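You operate a simulated robot arm through the tools that you are given. There is no shell and no other tool. Be economical: measure what you need, move in short steps, check, and stop when the job is done.

You are at the controls of a simulated robot arm. One attempt, no reset.

## Task
Push the trap drawer shut. Put the black type block that says "3" from the top of the green cleaning bench on top of the grey orange-striped clay cube and the black type block labelled "2" on the top of the yellow vacuum cleaner. Stack the 10 small silver block from the top of the green cleaning bench on top of the 15 small silver block. Shut the sand drawer. Put the yellow-striped brick slip on the orange-legged workbench top away on the pale grey service table top. Put the white spacer block on the clear glass plate. The order is free.

It is judged by the outcome, as a careful person would: the job done as asked, and still so three seconds after it is handed in. It fails if anything else is knocked over, pushed out of place, dropped, spilled or broken.

## Robot
A 6-joint arm with a two-finger parallel gripper on a trunk, on a base that drives. Base frame: it is fixed to the floor where the robot stands at the start and does not move with it; the origin is under the middle of the robot, x ahead of it, y to its left, z up. Units: mm, rad, N and s.
With the tool pointing down near the work surface it reaches from about 220 to 680 mm from the robot's upright axis, wherever it stands. Its first joint turns from -2.897 to 2.897 rad. Places, roughly: black type block [1000, -1250, 1000]; clear glass plate (11x11x1 cm) [-2200, -2400, 900]; orange-striped clay cube (6x6x6 cm) [1000, -1200, 900]; pale grey service table top (136x17 cm) [-4980, 5580, 900]; sand drawer [800, -1100, 300]; small silver block [1000, -1250, 1000]; top of the yellow vacuum cleaner (24x22 cm) [860, -580, 900]; trap drawer [700, 0, 400]; white spacer block (3x12x5 cm) [-2300, -2200, 900]; yellow-striped brick slip (12x4x10 cm) [-2100, -2200, 900]. Payload 4.1 kg.
The TCP is the grasp point between the finger pads, 23 mm short of the fingertips. In the tool frame z runs along the fingers and y along their closing line. The gripper opens to 94 mm. The fingers are 38 mm wide and 10 mm thick; the gripper's body (54 by 96 mm) begins 39 mm behind the TCP.
Orientation is told as [roll, pitch, yaw] about the base's x, y, z axes, in that order, counted from this pose: with the fingers straight down and closing along the base's y, the tool's x points along the base's -x, its y along +y and its z along -z.

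## Interface
- The arm moves only by the tool arm_command. Its argument "deltas" is text: rows parted by semicolons, each of 7 numbers parted by spaces: the shift along the tool's x, y, z in mm, then the turn, a rotation vector about the tool's x, y, z in rad, then the finger opening in mm, from 0 to 94. In form: dx dy dz rx ry rz fingers; .... A call has 1 to 20 rows; each row is the pose to reach, as a shift and turn from the pose commanded when the call began, along the tool's axes at that moment. Each row takes 0.2 s and may step no farther than 50 mm and 0.15 rad from the row before; otherwise, or with a gripper value out of range, the whole call is refused. Where a pose cannot be reached the arm comes as near as it can. A force on the tool above 40 N (or 10 N above the force at the start of the call, whichever is more), or a blocked arm, ends the call early, and 0.2 s more pass. Each finger travels about 45 mm/s and halts on what it meets, pressing with about 23 N; the grip force reading is that of the motor and also rises with nothing between the fingers. The clock runs only during rows and for 0.2 s after the last one: add rows that repeat a pose to give the fingers time. It gives the time, the measured TCP pose, the force on the tool (base axes), the opening and the grip force at its end, in the units of the frame above (readings bear some noise), with the torque about the TCP (base axes, N m) and any sound that the robot's microphone picked up, and new pictures: "show" is both (left out), scene, wrist or none.
- Cameras (640 x 400 px; columns grow to the right, rows downward): "scene" is now at [23.1, 135.9, 1362.9]; the picture's right is [-0.34, -0.94, 0.00], its down [-0.55, 0.20, -0.81] and it looks along [0.76, -0.28, -0.58] (base axes); focal length 281 px, centre (320, 200). "wrist" rides on the gripper at [86, 16, -75] in the tool frame; the picture's right is [-0.18, 0.98, 0.00], its down [-0.58, -0.11, -0.81] and it looks along [-0.79, -0.15, 0.59] (tool axes); focal length 243 px, centre (320, 200). There is no depth. A picture from a camera that has moved, and an enlarged one, comes with that camera's place and axes in the base frame and with its lens.
- lift_body(by): slides the trunk up (or, below 0, down) by that many mm; the arm and the scene camera ride with it, the base frame stays. It gives what a move gives, with no picture.
- roll_base(legs): drives the robot by 1 to 6 legs, each [ahead, turn to the left] in mm and rad, along the robot's own axes; the way and the turn of a leg run together, so that a leg with both is an arc; at most 1500 mm and 3.142 rad a leg. The arm and the cameras ride along, it lands a little off, and it stops where it bumps. It gives what a move gives, and a new picture of the scene camera.
- aim_head(pan, tilt): turns the head with the scene camera to pan (to the left, within 2.705 rad either way) and tilt (down, from -0.506 to 1.204), counted from straight ahead of the robot. It gives what a move gives, and a new picture of the scene camera.
- close_up(camera, box): a new picture of the part [left, top, right, bottom] of that camera's present view, enlarged. It takes no simulated time.
- close_job(): hands the job in; it is judged then, once.

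Go step by step. Nothing tells you exact positions but the pictures and the camera data: compare them with the known pose of the tool, close in by small moves and look again before you grip or let go. The budget is 186 turns and 260 pictures, counting those below and the enlarged ones. Unless the task says otherwise, let go and move clear before handing in, and close with one line.

The tools are called after "Call:" as name(argument=value, ...) on one line, values as JSON. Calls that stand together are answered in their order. arm_command: Moves the arm, as the interface text tells. Its arguments: {"type":"object","properties":{"deltas":{"type":"string"},"show":{"type":"string","enum":["both","scene","wrist","none"]}},"required":["deltas"]} The other tools are called the same way: lift_body (by) slides the trunk up or down; roll_base (legs) drives the base; aim_head (pan, tilt) turns the head that bears the scene camera; close_up (camera, box) takes an enlarged picture of a part of a camera's view; close_job () hands the job in.

At the start:

```text
clock: 0.0
ee_pos: [430.0, -43.8, 1179.4]
orientation: [0.0, -0.001, -0.001]
contact_force: [0.0, 0.1, -0.3]
ft_torque: [0.0, 0.0, 0.0]
opening: 93.9
gripper_force: 0.1
trunk travel left (down, up): [-312.0, 278.0]
robot x, y, heading: [-1.1, 0.7, -0.001]
head pan, tilt: [-0.349, 0.621]
```

scene: 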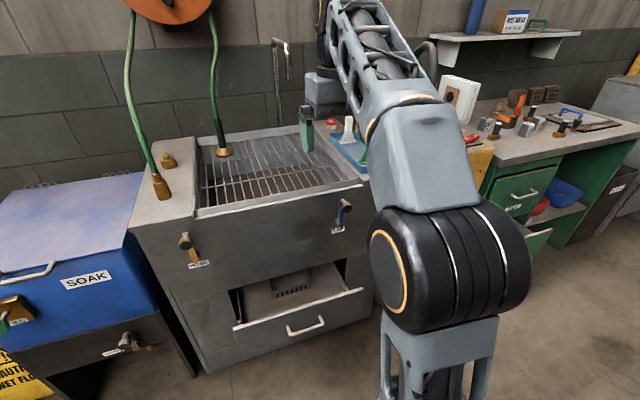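
wrist: 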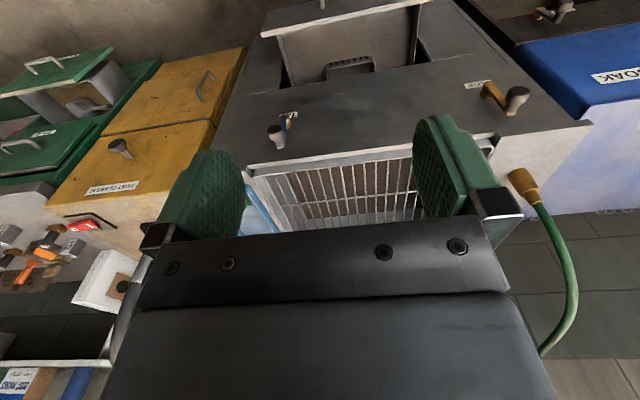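

I see the sink unit with an open drawer ahead (the trap drawer, I take it) and the green bench to the right. I'll look closer at both first.

Call:
close_up(camera="scene", box=[420, 60, 640, 260])

Call:
close_up(camera="scene", box=[160, 160, 400, 360])

Call:
aim_head(pan=-0.9, tilt=0.6)

```text
2.00 times, centred on (530, 160) of scene
camera zoom: at [23.1, 135.9, 1362.9], right [-0.34, -0.94, 0.0], down [-0.55, 0.2, -0.81], along [0.76, -0.28, -0.58], focal length 561 px, centre (-100, 280)
```

zoom: 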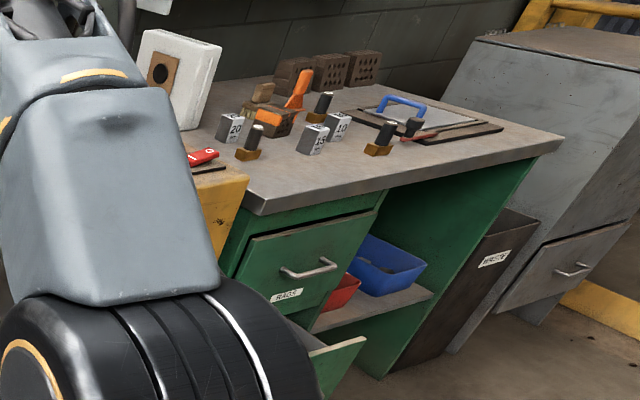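

```text
2.00 times, centred on (280, 260) of scene
camera zoom: at [23.1, 135.9, 1362.9], right [-0.34, -0.94, 0.0], down [-0.55, 0.2, -0.81], along [0.76, -0.28, -0.58], focal length 561 px, centre (400, 80)
```

zoom: 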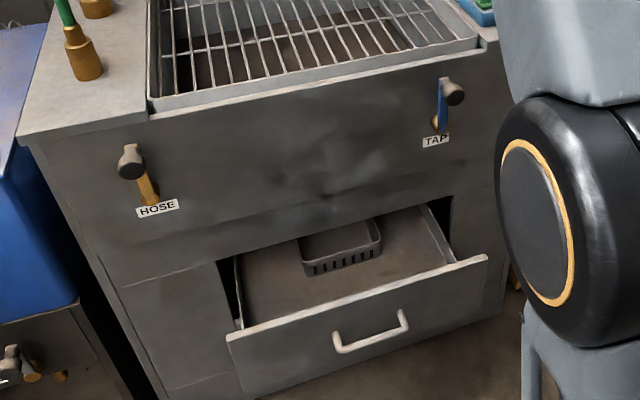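

```text
clock: 1.0
ee_pos: [430.3, -43.9, 1178.3]
orientation: [-0.001, -0.002, 0.001]
contact_force: [0.0, -0.2, -0.7]
ft_torque: [0.0, -0.01, 0.03]
opening: 94.0
gripper_force: 0.1
trunk travel left (down, up): [-312.0, 278.0]
robot x, y, heading: [-2.0, -0.1, -0.006]
head pan, tilt: [-0.901, 0.6]
camera scene: at [-4.5, 96.6, 1364.7], right [-0.78, -0.62, 0.0], down [-0.35, 0.44, -0.83], along [0.51, -0.65, -0.56], focal length 281 px, centre (320, 200)
```

scene: 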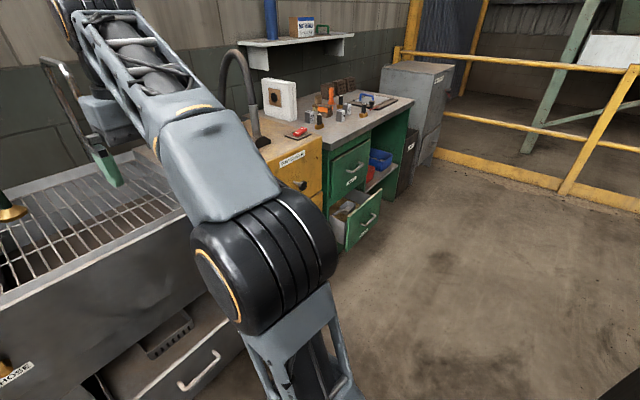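

The trap drawer is open with its handle at about (570, -10, 400), with the cabinet front at about x=665; the green bench's lower drawer is open too. I'll lower the trunk and look at the trap drawer.

Call:
lift_body(by=-300)

Call:
aim_head(pan=0.0, tilt=0.75)

```text
clock: 4.0
ee_pos: [430.3, -44.0, 879.2]
orientation: [0.0, 0.0, -0.003]
contact_force: [0.3, -0.8, 1.2]
ft_torque: [-0.01, 0.01, 0.0]
opening: 93.9
gripper_force: 0.1
trunk travel left (down, up): [-12.0, 578.0]
robot x, y, heading: [-0.8, 1.1, -0.002]
head pan, tilt: [-0.901, 0.6]
```

```text
clock: 5.2
ee_pos: [430.8, -42.9, 879.1]
orientation: [0.0, 0.001, -0.001]
contact_force: [1.3, 0.8, 0.7]
ft_torque: [0.0, 0.01, 0.01]
opening: 93.8
gripper_force: 0.0
trunk travel left (down, up): [-12.0, 578.0]
robot x, y, heading: [1.8, 1.0, 0.003]
head pan, tilt: [0.0, 0.75]
camera scene: at [23.5, 165.8, 1051.9], right [0.0, -1.0, 0.0], down [-0.68, 0.0, -0.73], along [0.73, 0.0, -0.68], focal length 281 px, centre (320, 200)
```

scene: 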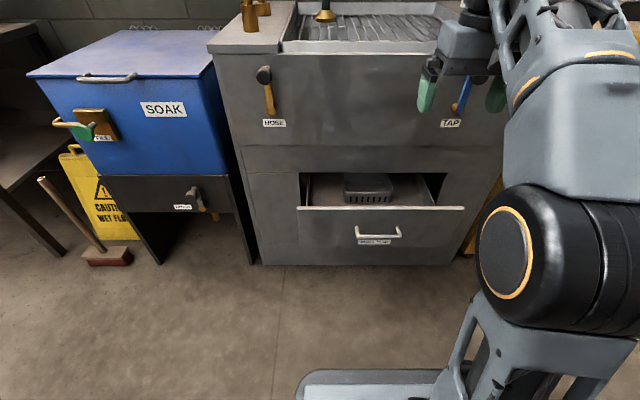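

The handle is at (570, -9, 398), with the drawer's top edge around z=484. I'll close the fingers, tilt them forward and come down in front of the face above the handle.

Call:
arm_command(deltas="0 5 40 0 0 0 60; 0 10 85 0 -0.1 0 40; 0 15 130 0 -0.2 0 20; 0 20 175 0 -0.3 0 0; 0 25 220 0 -0.4 0 0; 0 30 265 0 -0.5 0 0; 0 34 310 0 -0.6 0 0; 0 34 355 0 -0.7 0 0; -15 34 390 0 -0.785 0 0; -40 34 418 0 -0.785 0 0; -40 34 418 0 -0.785 0 0")

```text
clock: 7.6
ee_pos: [472.0, -9.7, 459.4]
orientation: [0.0, -0.785, -0.002]
contact_force: [0.2, 0.5, -0.3]
ft_torque: [0.01, 0.01, 0.0]
opening: 0.0
gripper_force: 22.9
out of reach, approached as far as the arm can: row 8
trunk travel left (down, up): [-12.0, 578.0]
robot x, y, heading: [-4.0, 0.7, -0.003]
head pan, tilt: [0.0, 0.75]
camera scene: at [23.4, 165.8, 1051.8], right [0.0, -1.0, 0.0], down [-0.68, 0.0, -0.73], along [0.73, 0.0, -0.68], focal length 281 px, centre (320, 200)
camera wrist: at [358.3, 6.6, 451.0], right [0.13, 0.98, 0.13], down [-0.16, -0.11, 0.98], along [0.98, -0.15, 0.14], focal length 243 px, centre (320, 200)
```

scene: 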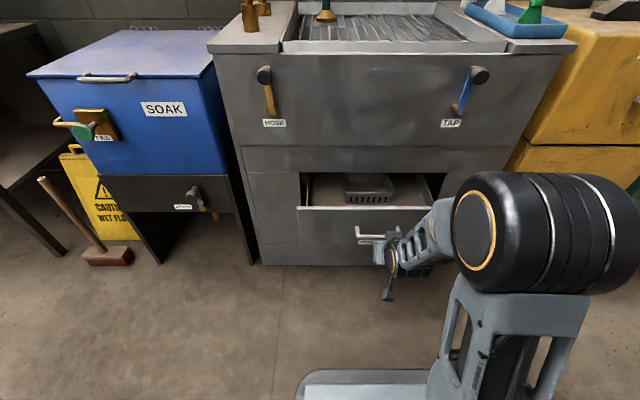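
wrist: 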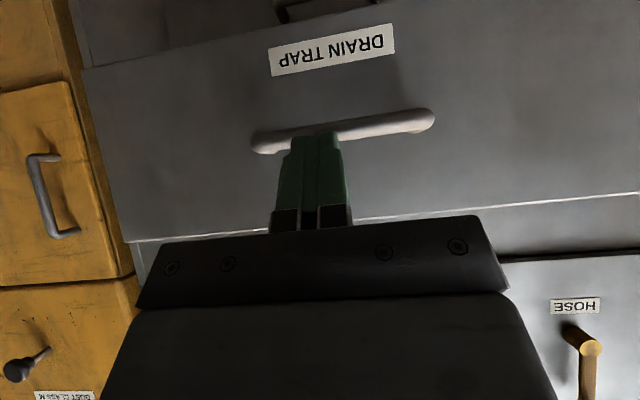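

Well aligned: the fingertips are centred just above the handle. I'll push forward along +x.

Call:
arm_command(deltas="-21.2 0 21.2 0 0 0 0; -42.4 0 42.4 0 0 0 0; -63.6 0 63.6 0 0 0 0; -78 0 78 0 0 0 0; -92 0 92 0 0 0 0; -106 0 106 0 0 0 0; -117 0 117 0 0 0 0; -124 0 124 0 0 0 0; -131 0 131 0 0 0 0; -138 0 138 0 0 0 0")

```text
clock: 9.9
ee_pos: [661.9, -9.1, 457.9]
orientation: [-0.007, -0.772, 0.001]
contact_force: [-15.7, -0.2, 12.4]
ft_torque: [-0.02, 0.26, 0.07]
opening: 0.0
gripper_force: 23.2
trunk travel left (down, up): [-12.0, 578.0]
robot x, y, heading: [-3.0, 2.3, -0.0]
head pan, tilt: [0.0, 0.75]
stopped in row 10: the force on the tool passed its limit (the readings are from after the stop); the commanded pose is now the measured one
camera scene: at [21.3, 165.9, 1052.0], right [0.0, -1.0, 0.0], down [-0.68, 0.0, -0.73], along [0.73, 0.0, -0.68], focal length 281 px, centre (320, 200)
camera wrist: at [546.3, 6.7, 450.7], right [0.13, 0.98, 0.13], down [-0.15, -0.11, 0.98], along [0.98, -0.15, 0.13], focal length 243 px, centre (320, 200)
```

scene: 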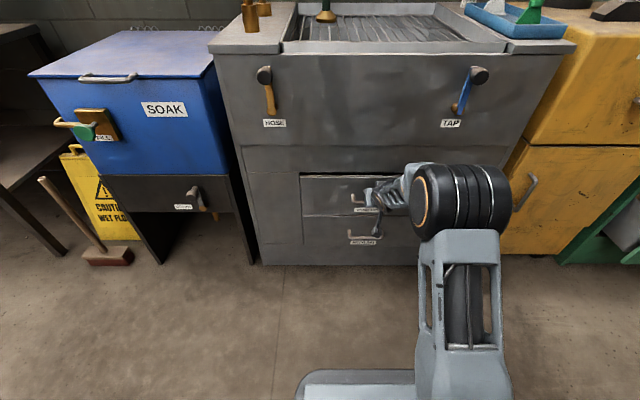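
wrist: 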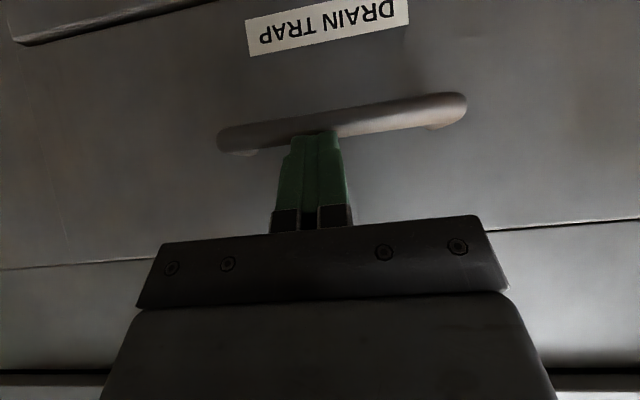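

The drawer seems flush. I'll back off and look.

Call:
arm_command(deltas="20 0 -20 0 0 0 0; 50 0 -50 0 0 0 0; 80 0 -80 0 0 0 0; 110 0 -110 0 0 0 0; 140 0 -140 0 0 0 0; 155 0 -155 0 0 0 0", show="none")

Call:
close_up(camera="scene", box=[220, 130, 540, 290])

Call:
aim_head(pan=-1.0, tilt=0.5)

```text
clock: 11.3
ee_pos: [442.2, -10.0, 460.6]
orientation: [-0.005, -0.771, 0.002]
contact_force: [0.5, -0.3, -0.3]
ft_torque: [0.02, -0.02, 0.0]
opening: 0.2
gripper_force: 23.0
trunk travel left (down, up): [-12.0, 578.0]
robot x, y, heading: [-1.5, 3.2, -0.001]
head pan, tilt: [0.0, 0.75]
```

```text
2.00 times, centred on (380, 210) of scene
camera zoom: at [23.0, 165.9, 1051.8], right [0.0, -1.0, 0.0], down [-0.68, 0.0, -0.73], along [0.73, 0.0, -0.68], focal length 561 px, centre (200, 180)
```

zoom: 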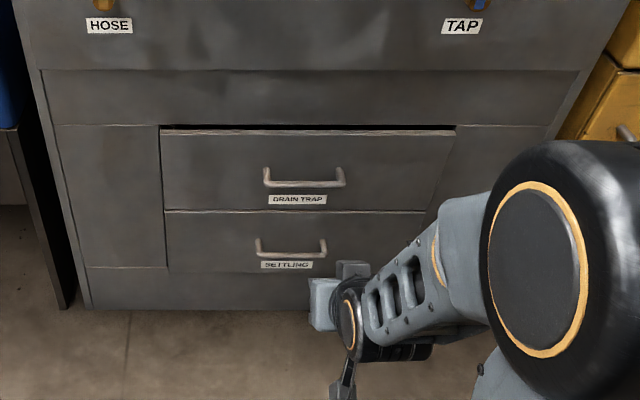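

```text
clock: 12.5
ee_pos: [442.2, -7.8, 459.4]
orientation: [-0.004, -0.771, 0.0]
contact_force: [0.2, 0.4, 0.3]
ft_torque: [-0.01, -0.01, 0.03]
opening: 0.0
gripper_force: 22.7
trunk travel left (down, up): [-12.0, 578.0]
robot x, y, heading: [-0.2, 1.5, 0.001]
head pan, tilt: [-1.0, 0.499]
camera scene: at [-10.8, 89.3, 1073.8], right [-0.84, -0.54, 0.0], down [-0.26, 0.4, -0.88], along [0.48, -0.74, -0.48], focal length 281 px, centre (320, 200)
```

scene: 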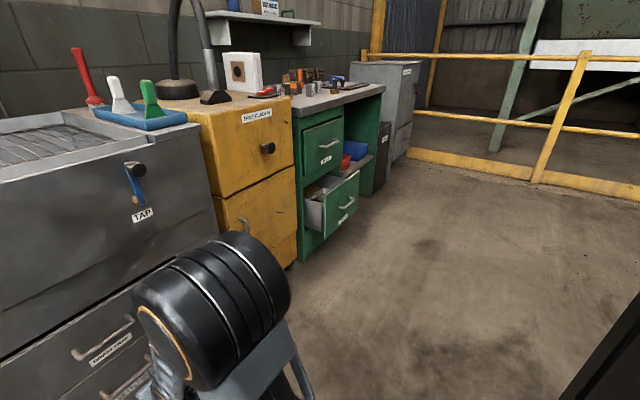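

Call:
aim_head(pan=-0.1, tilt=0.75)

Call:
close_up(camera="scene", box=[240, 150, 440, 275])

```text
clock: 13.7
ee_pos: [442.0, -9.9, 461.1]
orientation: [-0.005, -0.771, -0.001]
contact_force: [-0.5, -0.1, 0.3]
ft_torque: [-0.03, 0.03, 0.02]
opening: 0.1
gripper_force: 23.0
trunk travel left (down, up): [-12.0, 578.0]
robot x, y, heading: [1.7, 1.3, 0.001]
head pan, tilt: [-0.099, 0.75]
camera scene: at [22.5, 157.6, 1051.9], right [-0.1, -0.99, 0.0], down [-0.68, 0.07, -0.73], along [0.73, -0.07, -0.68], focal length 281 px, centre (320, 200)
```

scene: 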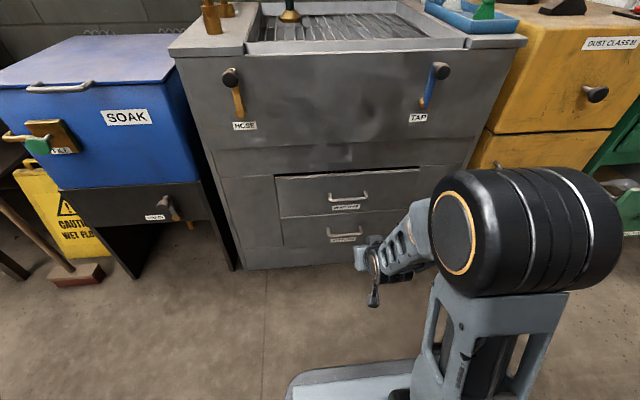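

```text
3.20 times, centred on (340, 212) of scene
camera zoom: at [22.5, 157.6, 1051.9], right [-0.1, -0.99, 0.0], down [-0.68, 0.07, -0.73], along [0.73, -0.07, -0.68], focal length 898 px, centre (256, 160)
```

zoom: 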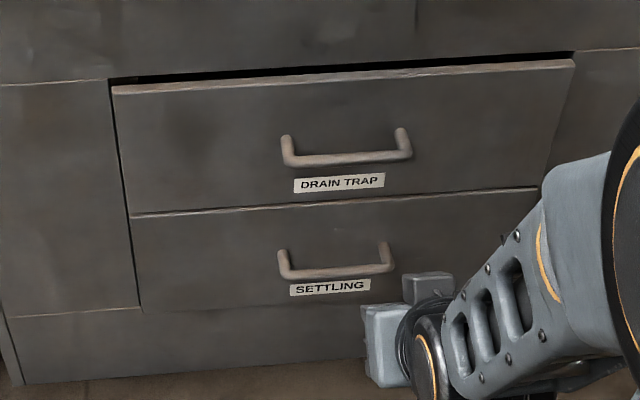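

Measured against the cabinet plane, the drawer still looks about 10 mm proud. My fingertips were probably sitting on the handle, so I'll push again slightly higher, on the bare face.

Call:
arm_command(deltas="-14 0 -14 0 0 0 0; -49.8 0 20.5 0 0 0 0; -82 0 52 0 0 0 0; -114 0 83 0 0 0 0; -146 0 114 0 0 0 0; -164 0 132 0 0 0 0; -179 0 146 0 0 0 0; -186 0 153 0 0 0 0; -193 0 160 0 0 0 0; -200 0 167 0 0 0 0; -207 0 174 0 0 0 0; -214 0 181 0 0 0 0; -221 0 188 0 0 0 0")

Call:
close_up(camera="scene", box=[240, 150, 440, 275])

```text
clock: 15.7
ee_pos: [681.5, -8.5, 478.9]
orientation: [-0.004, -0.759, 0.0]
contact_force: [-20.5, 0.0, 9.2]
ft_torque: [-0.01, -0.17, 0.01]
opening: 0.1
gripper_force: 23.6
out of reach, approached as far as the arm can: row 6
trunk travel left (down, up): [-12.0, 578.0]
robot x, y, heading: [-1.0, 4.1, -0.003]
head pan, tilt: [-0.099, 0.75]
stopped in row 9: the force on the tool passed its limit (the readings are from after the stop); the commanded pose is now the measured one
camera scene: at [20.3, 157.6, 1052.1], right [-0.1, -1.0, 0.0], down [-0.68, 0.07, -0.73], along [0.73, -0.07, -0.68], focal length 281 px, centre (320, 200)
camera wrist: at [566.7, 7.5, 472.9], right [0.13, 0.98, 0.12], down [-0.13, -0.11, 0.99], along [0.98, -0.15, 0.12], focal length 243 px, centre (320, 200)
```

scene: 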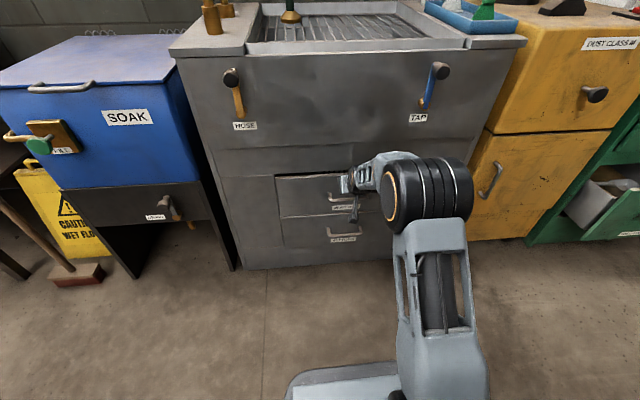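
wrist: 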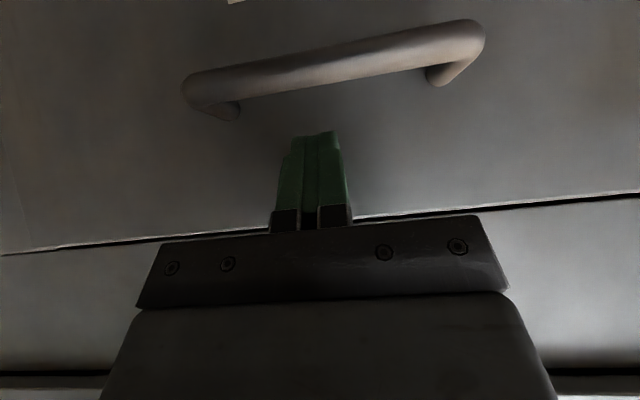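

```text
3.20 times, centred on (340, 212) of scene
camera zoom: at [20.3, 157.6, 1052.1], right [-0.1, -1.0, 0.0], down [-0.68, 0.07, -0.73], along [0.73, -0.07, -0.68], focal length 898 px, centre (256, 160)
```

zoom: 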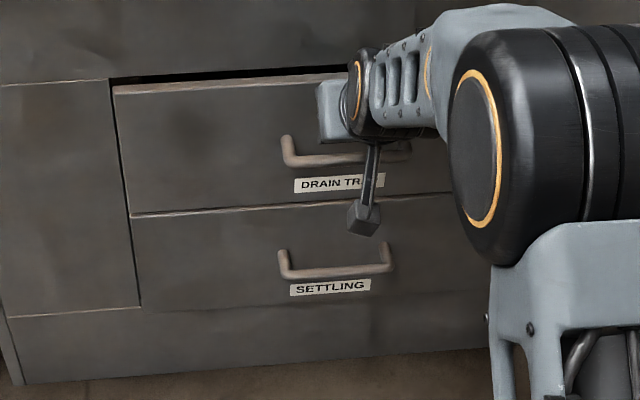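

Both pushes ended hard against the same stop and the drawer didn't move, so it is shut. I'll back off and drive toward the green bench to see the sand drawer.

Call:
arm_command(deltas="29 0 -27.5 0 0 0 0; 58 0 -55 0 0 0 0; 87 0 -82 0 0 0 0; 116 0 -110 0 0 0 0; 145 0 -137 0 0 0 0; 174 0 -165 0 0 0 0; 190 0 -180 0 0 0 0", show="none")

Call:
roll_base(legs=[[0, -1.571], [1000, 0], [0, 1.571]])

```text
clock: 17.3
ee_pos: [434.4, -27.8, 473.6]
orientation: [0.004, -0.759, 0.001]
contact_force: [0.3, -0.4, -0.5]
ft_torque: [0.0, -0.03, -0.02]
opening: 0.1
gripper_force: 23.4
out of reach, approached as far as the arm can: row 2, 3, 4, 5, 6, 7
trunk travel left (down, up): [-12.0, 578.0]
robot x, y, heading: [-3.1, 0.2, -0.003]
head pan, tilt: [-0.099, 0.75]
```

```text
clock: 30.1
ee_pos: [428.4, -1015.8, 474.6]
orientation: [0.003, -0.758, 0.0]
contact_force: [0.3, 0.0, -0.7]
ft_torque: [-0.01, 0.01, -0.02]
opening: 0.0
gripper_force: 23.2
trunk travel left (down, up): [-12.0, 578.0]
robot x, y, heading: [-6.5, -988.3, -0.002]
head pan, tilt: [-0.099, 0.75]
camera scene: at [16.1, -829.2, 1051.9], right [-0.1, -0.99, 0.0], down [-0.68, 0.07, -0.73], along [0.73, -0.07, -0.68], focal length 281 px, centre (320, 200)
```

scene: 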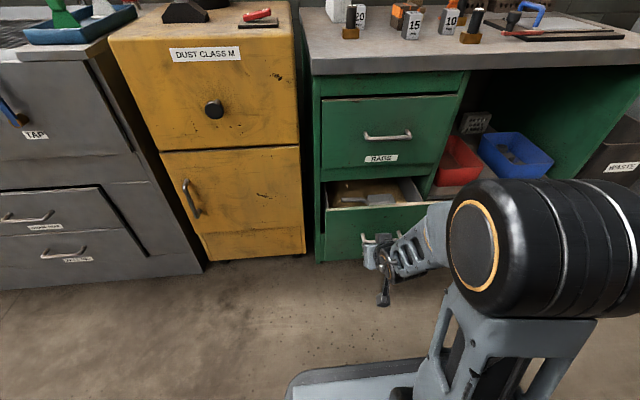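

The sand drawer sits below RAGS on the green bench, at about y=-1100. I'll move the arm in front of it and use the wrist camera.

Call:
arm_command(deltas="0 -45 0 0 0 0 0; 0 -90 0 0 0 0 0; 0 -90 0 0 0 0 0")

```text
clock: 30.9
ee_pos: [429.4, -1106.2, 471.8]
orientation: [0.006, -0.758, -0.003]
contact_force: [0.1, 0.1, 0.2]
ft_torque: [0.0, 0.01, 0.03]
opening: 0.0
gripper_force: 22.8
trunk travel left (down, up): [-12.0, 578.0]
robot x, y, heading: [-3.7, -988.0, -0.001]
head pan, tilt: [-0.099, 0.75]
camera scene: at [16.1, -829.2, 1051.9], right [-0.1, -0.99, 0.0], down [-0.68, 0.07, -0.73], along [0.73, -0.07, -0.68], focal length 281 px, centre (320, 200)
camera wrist: at [315.0, -1090.4, 465.8], right [0.13, 0.98, 0.13], down [-0.13, -0.11, 0.98], along [0.98, -0.15, 0.11], focal length 243 px, centre (320, 200)
```

scene: 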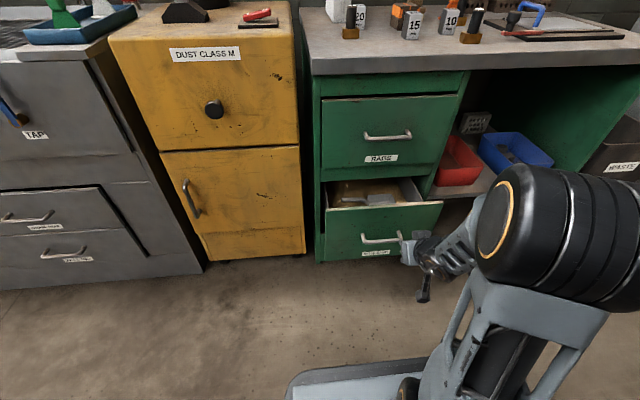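
wrist: 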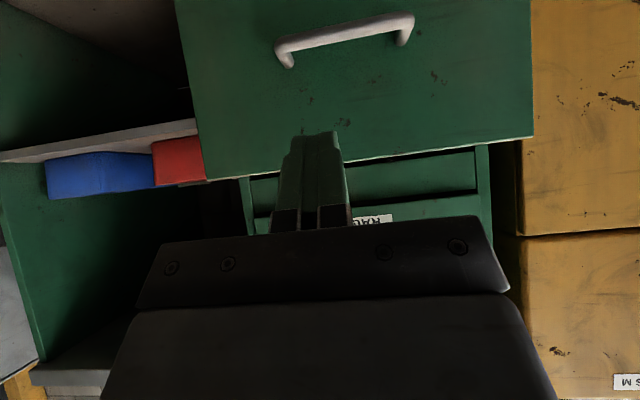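

Handle at (587, -1085, 330), face at about x=620, top edge at about z=443. I'll drive 100 mm closer, then lower the fingers to z≈395 on the bare face above the handle.

Call:
roll_base(legs=[[100, 0]])

Call:
arm_command(deltas="20 22 22 0 0 0 0; 40 22 44 0 0 0 0; 40 22 44 0 0 0 0")

```text
clock: 32.0
ee_pos: [531.8, -1107.7, 471.8]
orientation: [0.004, -0.757, -0.001]
contact_force: [0.7, -0.9, -0.1]
ft_torque: [-0.03, 0.01, -0.01]
opening: 0.1
gripper_force: 23.1
trunk travel left (down, up): [-12.0, 578.0]
robot x, y, heading: [93.5, -983.7, -0.005]
head pan, tilt: [-0.099, 0.75]
camera scene: at [118.2, -829.5, 1051.9], right [-0.1, -0.99, 0.0], down [-0.68, 0.07, -0.73], along [0.73, -0.07, -0.68], focal length 281 px, centre (320, 200)
```

scene: 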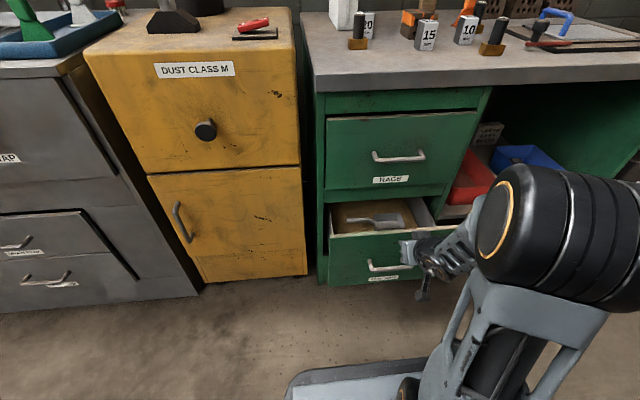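

```text
clock: 32.8
ee_pos: [532.1, -1083.2, 412.9]
orientation: [0.003, -0.757, -0.001]
contact_force: [-0.5, 0.3, 0.1]
ft_torque: [0.03, 0.01, 0.01]
opening: 0.1
gripper_force: 22.6
trunk travel left (down, up): [-12.0, 578.0]
robot x, y, heading: [96.5, -989.7, -0.001]
head pan, tilt: [-0.099, 0.75]
camera scene: at [118.2, -829.4, 1051.9], right [-0.1, -0.99, 0.0], down [-0.68, 0.07, -0.73], along [0.73, -0.07, -0.68], focal length 281 px, centre (320, 200)
camera wrist: at [417.6, -1067.4, 406.6], right [0.13, 0.98, 0.13], down [-0.13, -0.11, 0.98], along [0.98, -0.15, 0.12], focal length 243 px, centre (320, 200)
```

scene: 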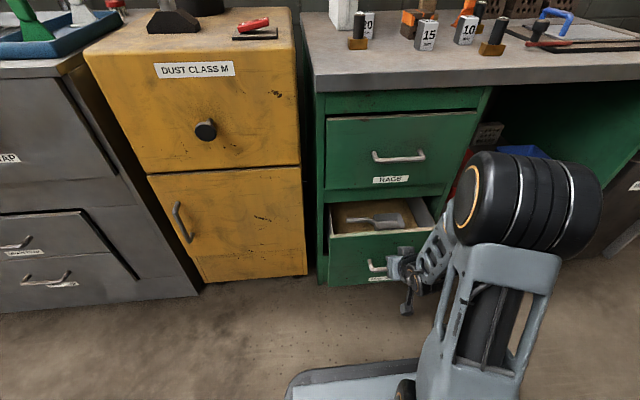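
wrist: 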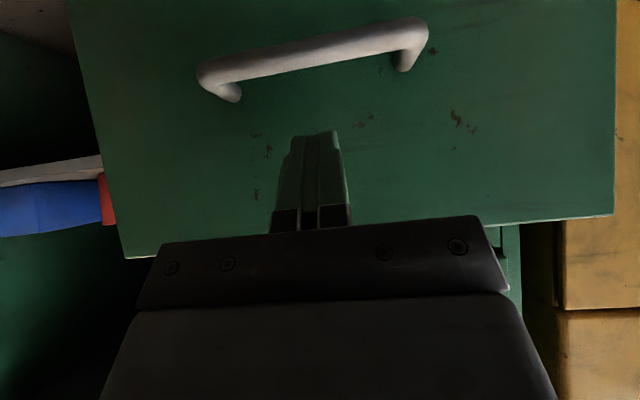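

The fingers are centred above the handle. Pushing forward.

Call:
arm_command(deltas="-18.2 0 17.2 0 0 0 0; -36.4 0 34.4 0 0 0 0; -51 0 48 0 0 0 0; -65.5 0 62 0 0 0 0; -80 0 75.6 0 0 0 0; -94.5 0 89.3 0 0 0 0; -109 0 103 0 0 0 0; -116 0 110 0 0 0 0; -123.5 0 116.8 0 0 0 0; -131 0 123.7 0 0 0 0; -138 0 130.5 0 0 0 0; -145 0 137.4 0 0 0 0; -152.6 0 144.2 0 0 0 0; -160 0 151 0 0 0 0")

Call:
close_up(camera="scene", box=[300, 80, 540, 300])

```text
clock: 34.5
ee_pos: [678.8, -1083.7, 411.3]
orientation: [0.003, -0.751, -0.002]
contact_force: [-12.0, 1.0, 6.0]
ft_torque: [-0.04, -0.02, -0.02]
opening: 0.0
gripper_force: 23.1
trunk travel left (down, up): [-12.0, 578.0]
robot x, y, heading: [92.1, -984.5, -0.001]
head pan, tilt: [-0.099, 0.75]
stopped in row 8: the force on the tool passed its limit (the readings are from after the stop); the commanded pose is now the measured one
camera scene: at [117.6, -829.4, 1052.0], right [-0.1, -0.99, 0.0], down [-0.68, 0.07, -0.73], along [0.73, -0.07, -0.68], focal length 281 px, centre (320, 200)
camera wrist: at [563.4, -1067.3, 406.4], right [0.13, 0.98, 0.13], down [-0.13, -0.11, 0.99], along [0.98, -0.15, 0.11], focal length 243 px, centre (320, 200)
```

scene: 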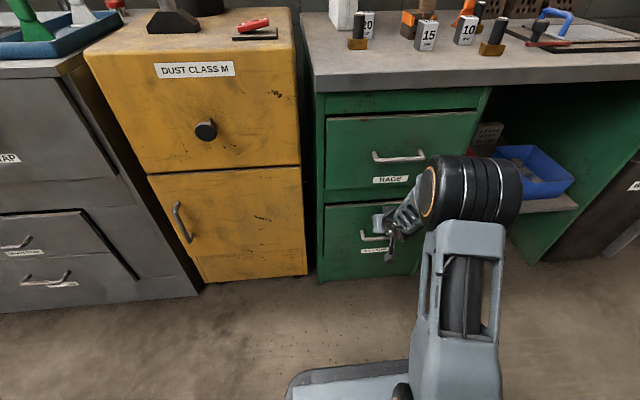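
wrist: 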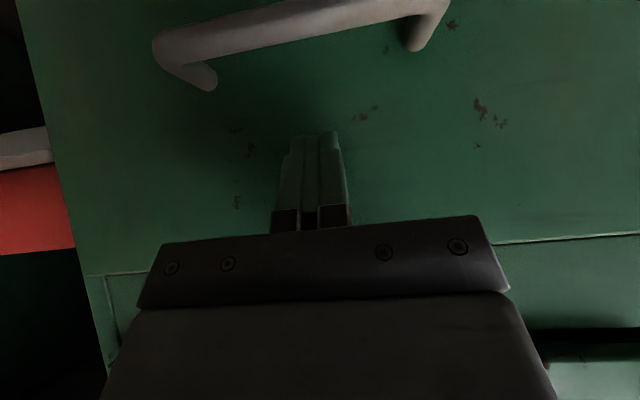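

```text
1.82 times, centred on (420, 190) of scene
camera zoom: at [117.6, -829.4, 1052.0], right [-0.1, -0.99, 0.0], down [-0.68, 0.07, -0.73], along [0.73, -0.07, -0.68], focal length 510 px, centre (138, 218)
```

zoom: 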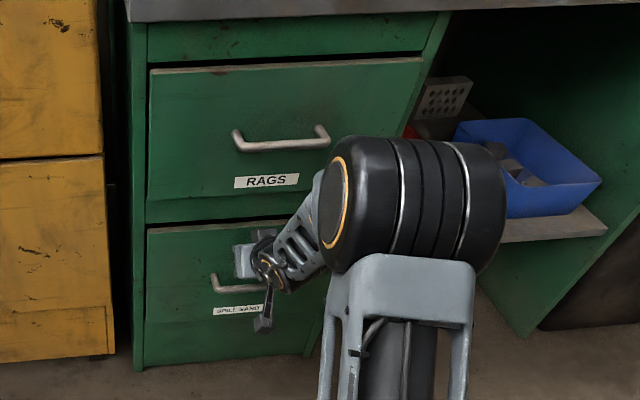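

The sand drawer is flush, with the same gap as RAGS. I'll back off and raise up to inspect the bench top.

Call:
arm_command(deltas="29 0 -27.5 0 0 0 0; 58 0 -55 0 0 0 0; 87 0 -82 0 0 0 0; 116 0 -110 0 0 0 0; 145 0 -137 0 0 0 0; 160 0 -152 0 0 0 0", show="none")

Call:
close_up(camera="scene", box=[300, 80, 540, 300])

Call:
lift_body(by=450)

Call:
aim_head(pan=-0.2, tilt=0.7)

```text
clock: 35.9
ee_pos: [503.6, -1096.2, 407.8]
orientation: [0.005, -0.751, -0.002]
contact_force: [-0.7, 0.2, 0.2]
ft_torque: [-0.01, -0.02, 0.0]
opening: 0.0
gripper_force: 23.0
out of reach, approached as far as the arm can: row 5, 6
trunk travel left (down, up): [-12.0, 578.0]
robot x, y, heading: [96.0, -987.1, 0.001]
head pan, tilt: [-0.099, 0.75]
```

```text
1.82 times, centred on (420, 190) of scene
camera zoom: at [118.2, -829.5, 1051.9], right [-0.1, -0.99, 0.0], down [-0.68, 0.07, -0.73], along [0.73, -0.07, -0.68], focal length 510 px, centre (138, 218)
```

zoom: 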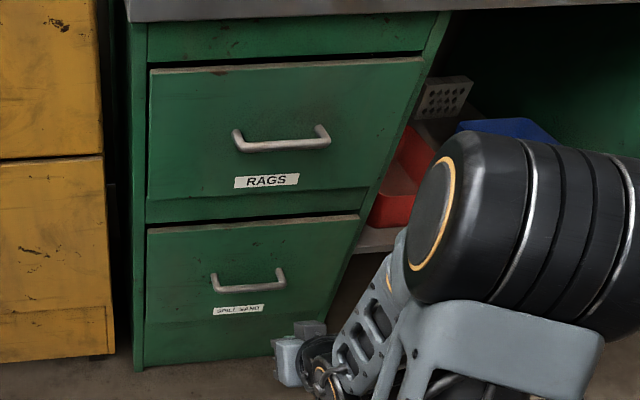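

```text
refused: 450 is not a number from -400 to 400
```

```text
clock: 36.5
ee_pos: [502.9, -1095.8, 407.2]
orientation: [0.006, -0.751, 0.0]
contact_force: [-0.4, -0.6, -0.8]
ft_torque: [0.02, 0.02, 0.0]
opening: 0.0
gripper_force: 22.7
trunk travel left (down, up): [-12.0, 578.0]
robot x, y, heading: [93.3, -987.5, -0.004]
head pan, tilt: [-0.201, 0.7]
camera scene: at [118.9, -838.1, 1056.1], right [-0.2, -0.98, 0.0], down [-0.63, 0.13, -0.76], along [0.75, -0.15, -0.64], focal length 281 px, centre (320, 200)
```

scene: 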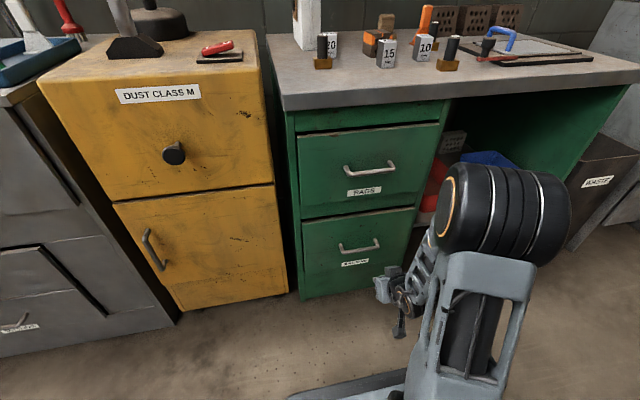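

Both drawers are shut ("SPILL SAND" is level with RAGS). Now I'll raise the trunk and look at the bench top.

Call:
lift_body(by=400)

Call:
aim_head(pan=-0.35, tilt=0.75)

Call:
close_up(camera="scene", box=[160, 60, 480, 260])

```text
clock: 40.4
ee_pos: [502.9, -1096.7, 807.8]
orientation: [0.004, -0.75, -0.002]
contact_force: [0.2, -0.5, 0.1]
ft_torque: [0.03, -0.01, 0.01]
opening: 0.0
gripper_force: 22.9
trunk travel left (down, up): [-412.0, 178.0]
robot x, y, heading: [97.2, -987.9, -0.001]
head pan, tilt: [-0.201, 0.7]
```

```text
clock: 41.0
ee_pos: [503.6, -1095.6, 807.2]
orientation: [0.005, -0.752, -0.001]
contact_force: [0.2, 0.3, 0.9]
ft_torque: [-0.01, 0.06, -0.02]
opening: 0.0
gripper_force: 23.1
trunk travel left (down, up): [-412.0, 178.0]
robot x, y, heading: [97.1, -988.4, 0.0]
head pan, tilt: [-0.351, 0.75]
camera scene: at [113.5, -849.7, 1451.9], right [-0.35, -0.94, 0.0], down [-0.64, 0.24, -0.73], along [0.69, -0.25, -0.68], focal length 281 px, centre (320, 200)
```

scene: 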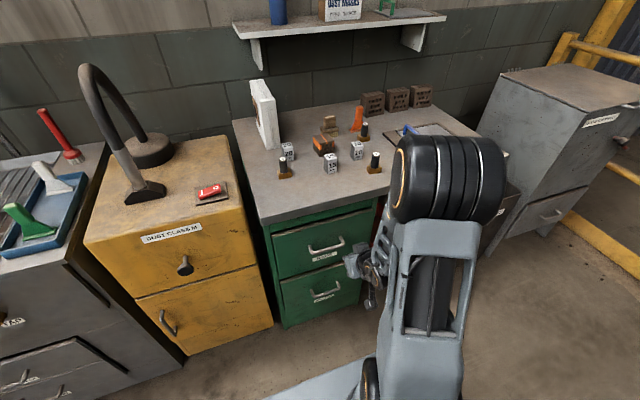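

```text
2.00 times, centred on (320, 160) of scene
camera zoom: at [113.5, -849.7, 1451.9], right [-0.35, -0.94, 0.0], down [-0.64, 0.24, -0.73], along [0.69, -0.25, -0.68], focal length 561 px, centre (320, 280)
```

zoom: 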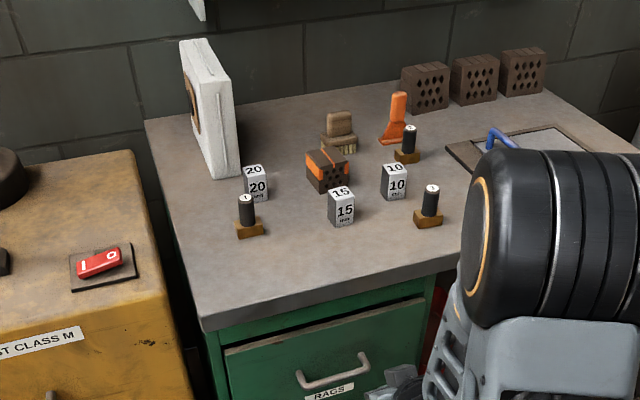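

Call:
close_up(camera="scene", box=[270, 110, 400, 190])

```text
4.92 times, centred on (335, 150) of scene
camera zoom: at [113.5, -849.7, 1451.9], right [-0.35, -0.94, 0.0], down [-0.64, 0.24, -0.73], along [0.69, -0.25, -0.68], focal length 1382 px, centre (246, 446)
```

zoom: 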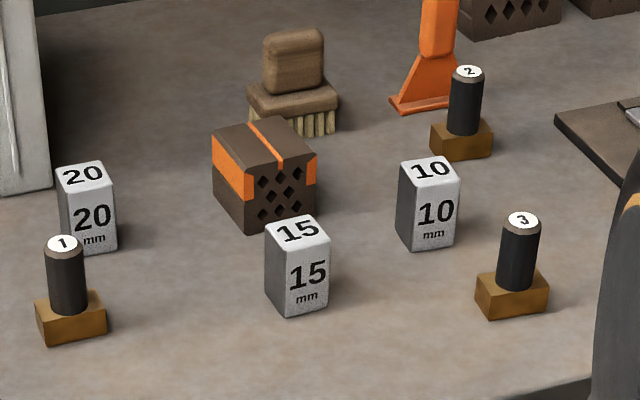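

Readable now: "3" stands front right, "2" back right, "10" and "15" in front of the striped cube. I'll raise and straighten the tool, then shift the base sideways and forward.

Call:
arm_command(deltas="-22 0 -37 0 0.09 0 0; -45 0 -74 0 0.18 0 20; -68 0 -111 0 0.28 0 40; -90 0 -148 0 0.37 0 60; -113 0 -185 0 0.47 0 60; -136 0 -222 0 0.56 0 60; -158 0 -259 0 0.66 0 60; -181 0 -296 0 0.751 0 60; -181 0 -296 0 0.751 0 60", show="none")

Call:
roll_base(legs=[[0, -1.571], [200, 0], [0, 1.571], [200, 0]])

```text
clock: 43.0
ee_pos: [433.4, -1097.1, 1146.9]
orientation: [0.001, 0.001, 0.002]
contact_force: [0.0, 0.0, -0.3]
ft_torque: [0.03, 0.0, -0.01]
opening: 59.9
gripper_force: 0.0
trunk travel left (down, up): [-412.0, 178.0]
robot x, y, heading: [94.1, -986.6, -0.005]
head pan, tilt: [-0.351, 0.75]
```

```text
clock: 53.4
ee_pos: [642.2, -1282.2, 1145.4]
orientation: [0.004, -0.001, 0.026]
contact_force: [0.0, -0.3, 0.5]
ft_torque: [0.03, -0.04, 0.0]
opening: 60.1
gripper_force: 0.1
trunk travel left (down, up): [-412.0, 178.0]
robot x, y, heading: [300.1, -1181.1, 0.029]
head pan, tilt: [-0.351, 0.75]
camera scene: at [315.6, -1045.1, 1451.9], right [-0.32, -0.95, 0.0], down [-0.65, 0.22, -0.73], along [0.69, -0.23, -0.68], focal length 281 px, centre (320, 200)
```

scene: 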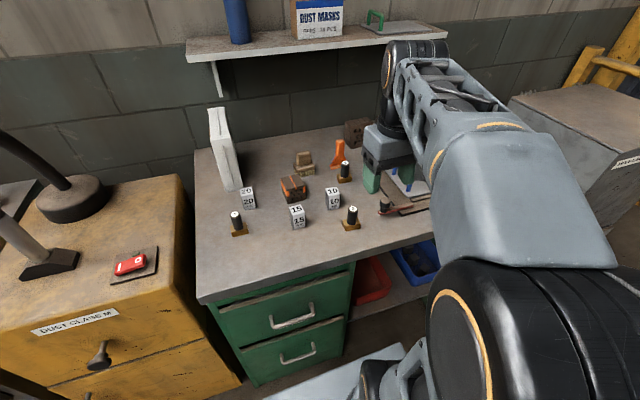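

Call:
close_up(camera="scene", box=[210, 120, 402, 240])

Call:
arm_command(deltas="0 0 0 0 0 0 60", show="wrist")

```text
3.33 times, centred on (306, 180) of scene
camera zoom: at [315.6, -1045.1, 1451.9], right [-0.32, -0.95, 0.0], down [-0.65, 0.22, -0.73], along [0.69, -0.23, -0.68], focal length 936 px, centre (367, 267)
```

zoom: 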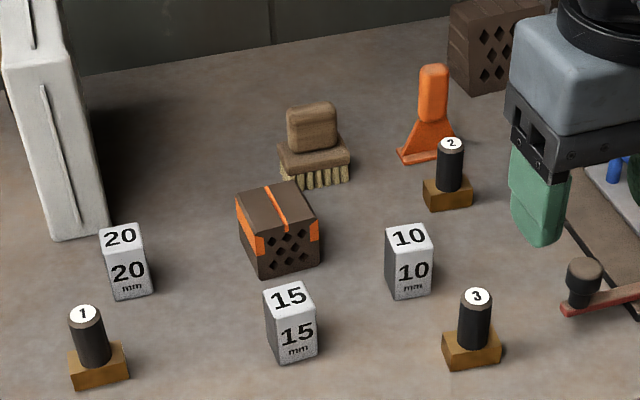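

```text
clock: 53.8
ee_pos: [641.5, -1283.0, 1146.0]
orientation: [0.003, -0.001, 0.027]
contact_force: [0.9, 0.5, 0.7]
ft_torque: [0.0, -0.01, 0.0]
opening: 60.1
gripper_force: 0.1
trunk travel left (down, up): [-412.0, 178.0]
robot x, y, heading: [297.6, -1180.7, 0.027]
head pan, tilt: [-0.351, 0.75]
camera wrist: at [554.4, -1269.8, 1220.9], right [0.16, 0.99, 0.0], down [0.58, -0.09, 0.81], along [0.8, -0.12, -0.59], focal length 243 px, centre (320, 200)
```

wrist: 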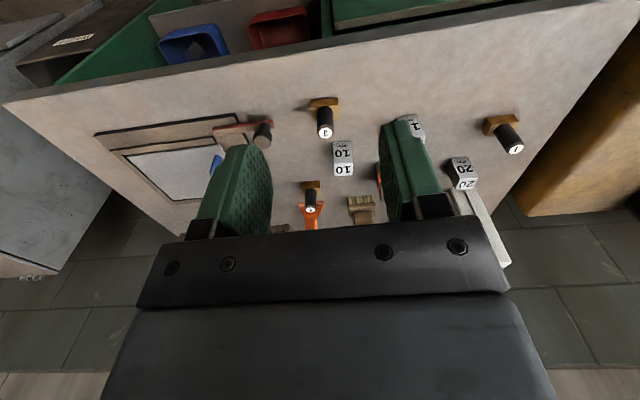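

Bench top is at z≈850. Block "3" top is at (794, -1298, 922), the striped cube's top centre at about (970, -1176, 910), "10" at (895, -1277, 906) and "15" at (857, -1158, 906). I'll drive 60 mm forward and hover over "3".

Call:
roll_base(legs=[[60, 0]])

Call:
lift_body(by=-100)

```text
clock: 54.8
ee_pos: [705.0, -1282.6, 1146.4]
orientation: [0.004, 0.0, 0.029]
contact_force: [0.5, 0.6, -0.4]
ft_torque: [0.04, 0.0, 0.02]
opening: 60.0
gripper_force: 0.1
trunk travel left (down, up): [-412.0, 178.0]
robot x, y, heading: [361.6, -1179.9, 0.021]
head pan, tilt: [-0.351, 0.75]
camera scene: at [377.1, -1043.6, 1451.9], right [-0.32, -0.95, 0.0], down [-0.65, 0.22, -0.73], along [0.69, -0.23, -0.68], focal length 281 px, centre (320, 200)
```

scene: 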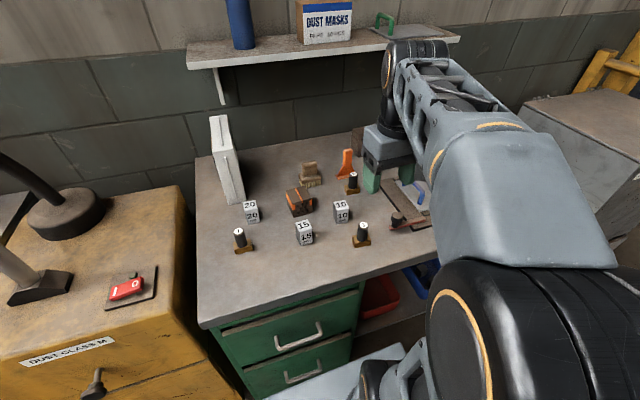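

```text
clock: 56.1
ee_pos: [704.4, -1281.2, 1047.2]
orientation: [0.004, 0.0, 0.03]
contact_force: [-0.3, 0.0, 0.6]
ft_torque: [-0.01, -0.01, 0.0]
opening: 60.1
gripper_force: 0.1
trunk travel left (down, up): [-312.0, 278.0]
robot x, y, heading: [361.6, -1178.0, 0.023]
head pan, tilt: [-0.351, 0.75]
```

Call:
arm_command(deltas="-30 -7 16 0 0 0 60; -60 -13 32 0 0 0 60; -89.5 -19.6 47 0 0 0 60; -89.5 -19.6 47 0 0 0 60")

Call:
close_up(camera="scene", box=[270, 150, 430, 270])

```text
clock: 57.1
ee_pos: [794.9, -1298.2, 999.4]
orientation: [0.004, -0.001, 0.029]
contact_force: [-0.5, 0.4, -0.2]
ft_torque: [-0.03, 0.02, -0.01]
opening: 60.1
gripper_force: 0.1
trunk travel left (down, up): [-312.0, 278.0]
robot x, y, heading: [362.3, -1182.4, 0.026]
head pan, tilt: [-0.351, 0.75]
camera scene: at [377.1, -1043.7, 1351.9], right [-0.32, -0.95, 0.0], down [-0.65, 0.22, -0.73], along [0.69, -0.23, -0.68], focal length 281 px, centre (320, 200)
camera wrist: at [706.8, -1285.3, 1073.9], right [0.16, 0.99, 0.0], down [0.58, -0.09, 0.81], along [0.8, -0.12, -0.59], focal length 243 px, centre (320, 200)
```

scene: 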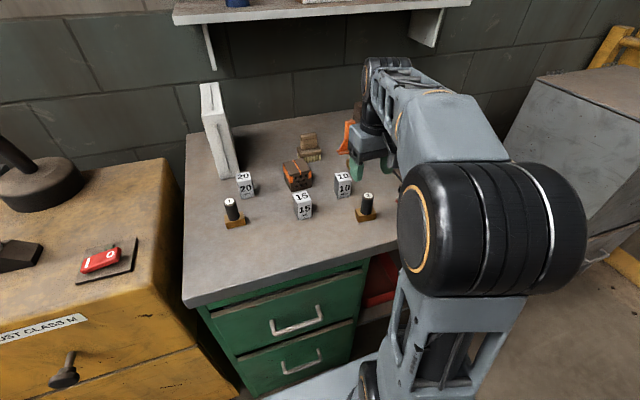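
wrist: 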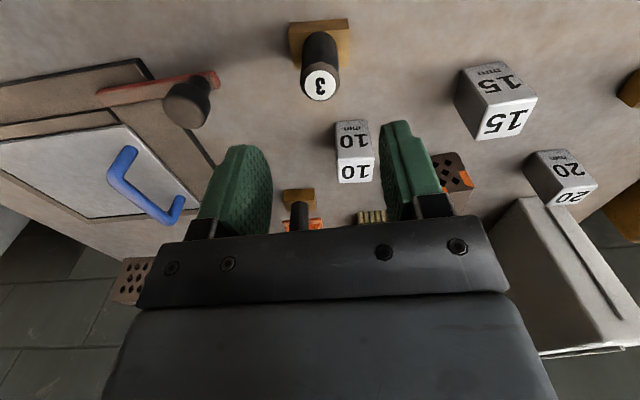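

```text
3.33 times, centred on (350, 210) of scene
camera zoom: at [377.1, -1043.7, 1351.9], right [-0.32, -0.95, 0.0], down [-0.65, 0.22, -0.73], along [0.69, -0.23, -0.68], focal length 936 px, centre (220, 167)
```

zoom: 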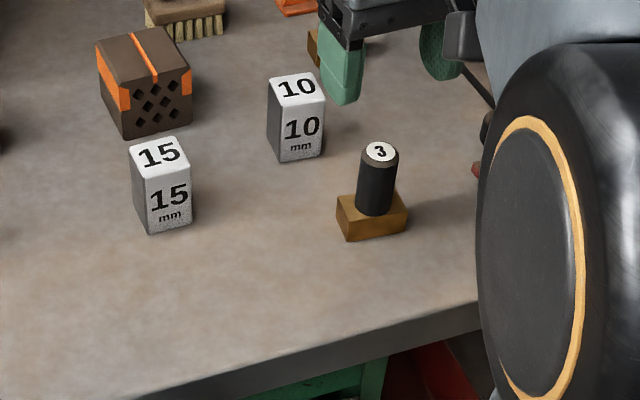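

The wrist view confirms "3" is right below. I'll descend to z≈903 (tips just above its wooden base) and grip.

Call:
arm_command(deltas="2 0 30 0 0 0 60; 2 0 60 0 0 0 60; 2 0 96 0 0 0 60; 2 0 96 0 0 0 60", show="wrist")

Call:
close_up(camera="scene", box=[300, 130, 430, 230])

```text
clock: 58.1
ee_pos: [792.7, -1299.9, 902.7]
orientation: [0.003, 0.0, 0.029]
contact_force: [0.6, 0.0, 0.0]
ft_torque: [-0.01, 0.01, 0.0]
opening: 59.9
gripper_force: 0.0
trunk travel left (down, up): [-312.0, 278.0]
robot x, y, heading: [358.8, -1181.6, 0.022]
head pan, tilt: [-0.351, 0.75]
camera wrist: at [705.0, -1285.8, 977.3], right [0.16, 0.99, 0.0], down [0.58, -0.09, 0.81], along [0.8, -0.12, -0.59], focal length 243 px, centre (320, 200)
```

wrist: 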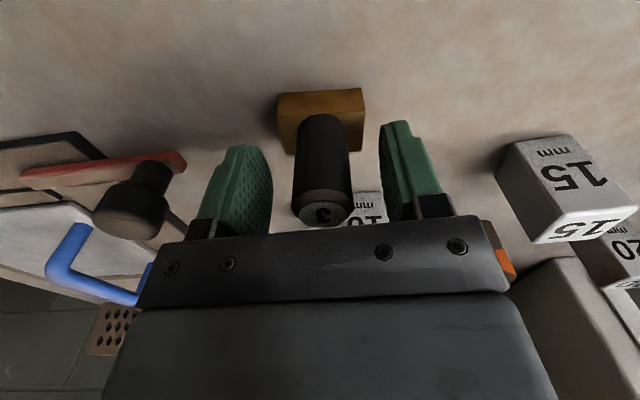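

```text
4.00 times, centred on (365, 180) of scene
camera zoom: at [377.0, -1043.6, 1351.9], right [-0.32, -0.95, 0.0], down [-0.65, 0.22, -0.73], along [0.69, -0.23, -0.68], focal length 1123 px, centre (140, 280)
```

zoom: 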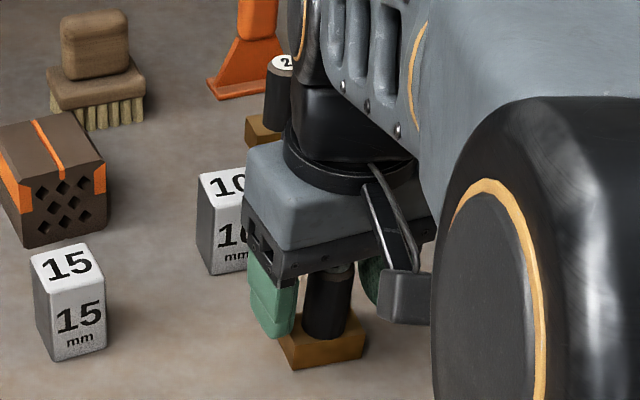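

Call:
arm_command(deltas="0 0 0 0 0 0 40; 0 0 0 0 0 0 20; 0 0 0 0 0 0 15; 0 0 0 0 0 0 15; 0 0 0 0 0 0 15", show="none")

Call:
arm_command(deltas="0 0 -30 0 0 0 15; 0 0 -60 0 0 0 15; 0 0 -90 0 0 0 15; 0 0 -90 0 0 0 15", show="wrist")

Call:
close_up(camera="scene", box=[270, 110, 430, 230])

```text
clock: 59.3
ee_pos: [793.0, -1298.3, 903.2]
orientation: [0.007, -0.001, 0.029]
contact_force: [0.5, 0.3, 0.1]
ft_torque: [0.01, -0.02, 0.0]
opening: 25.5
gripper_force: 22.9
trunk travel left (down, up): [-312.0, 278.0]
robot x, y, heading: [364.9, -1182.9, 0.024]
head pan, tilt: [-0.351, 0.75]
```

```text
clock: 60.3
ee_pos: [792.3, -1298.5, 993.2]
orientation: [0.003, -0.001, 0.029]
contact_force: [0.7, 0.7, -1.1]
ft_torque: [0.01, -0.01, 0.03]
opening: 25.4
gripper_force: 22.8
trunk travel left (down, up): [-312.0, 278.0]
robot x, y, heading: [360.6, -1181.2, 0.027]
head pan, tilt: [-0.351, 0.75]
camera wrist: at [704.5, -1285.1, 1067.9], right [0.16, 0.99, 0.0], down [0.58, -0.09, 0.81], along [0.8, -0.12, -0.59], focal length 243 px, centre (320, 200)
```

wrist: 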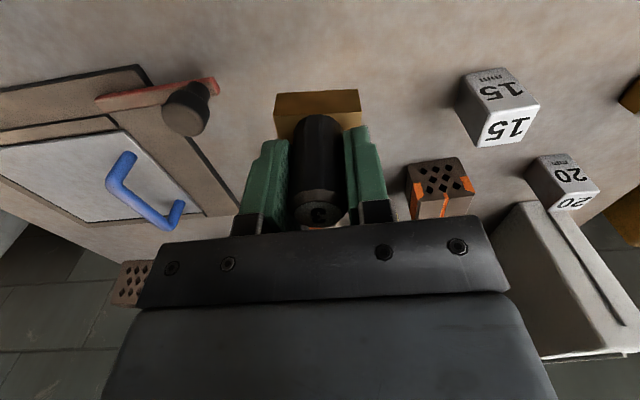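

```text
3.33 times, centred on (350, 170) of scene
camera zoom: at [376.8, -1043.6, 1351.8], right [-0.32, -0.95, 0.0], down [-0.65, 0.22, -0.73], along [0.69, -0.23, -0.68], focal length 936 px, centre (220, 300)
```

zoom: 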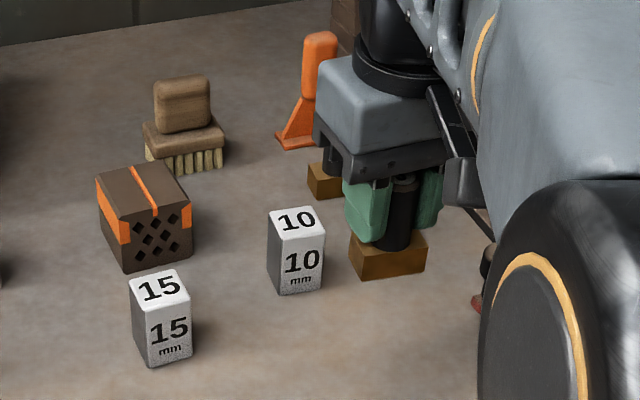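

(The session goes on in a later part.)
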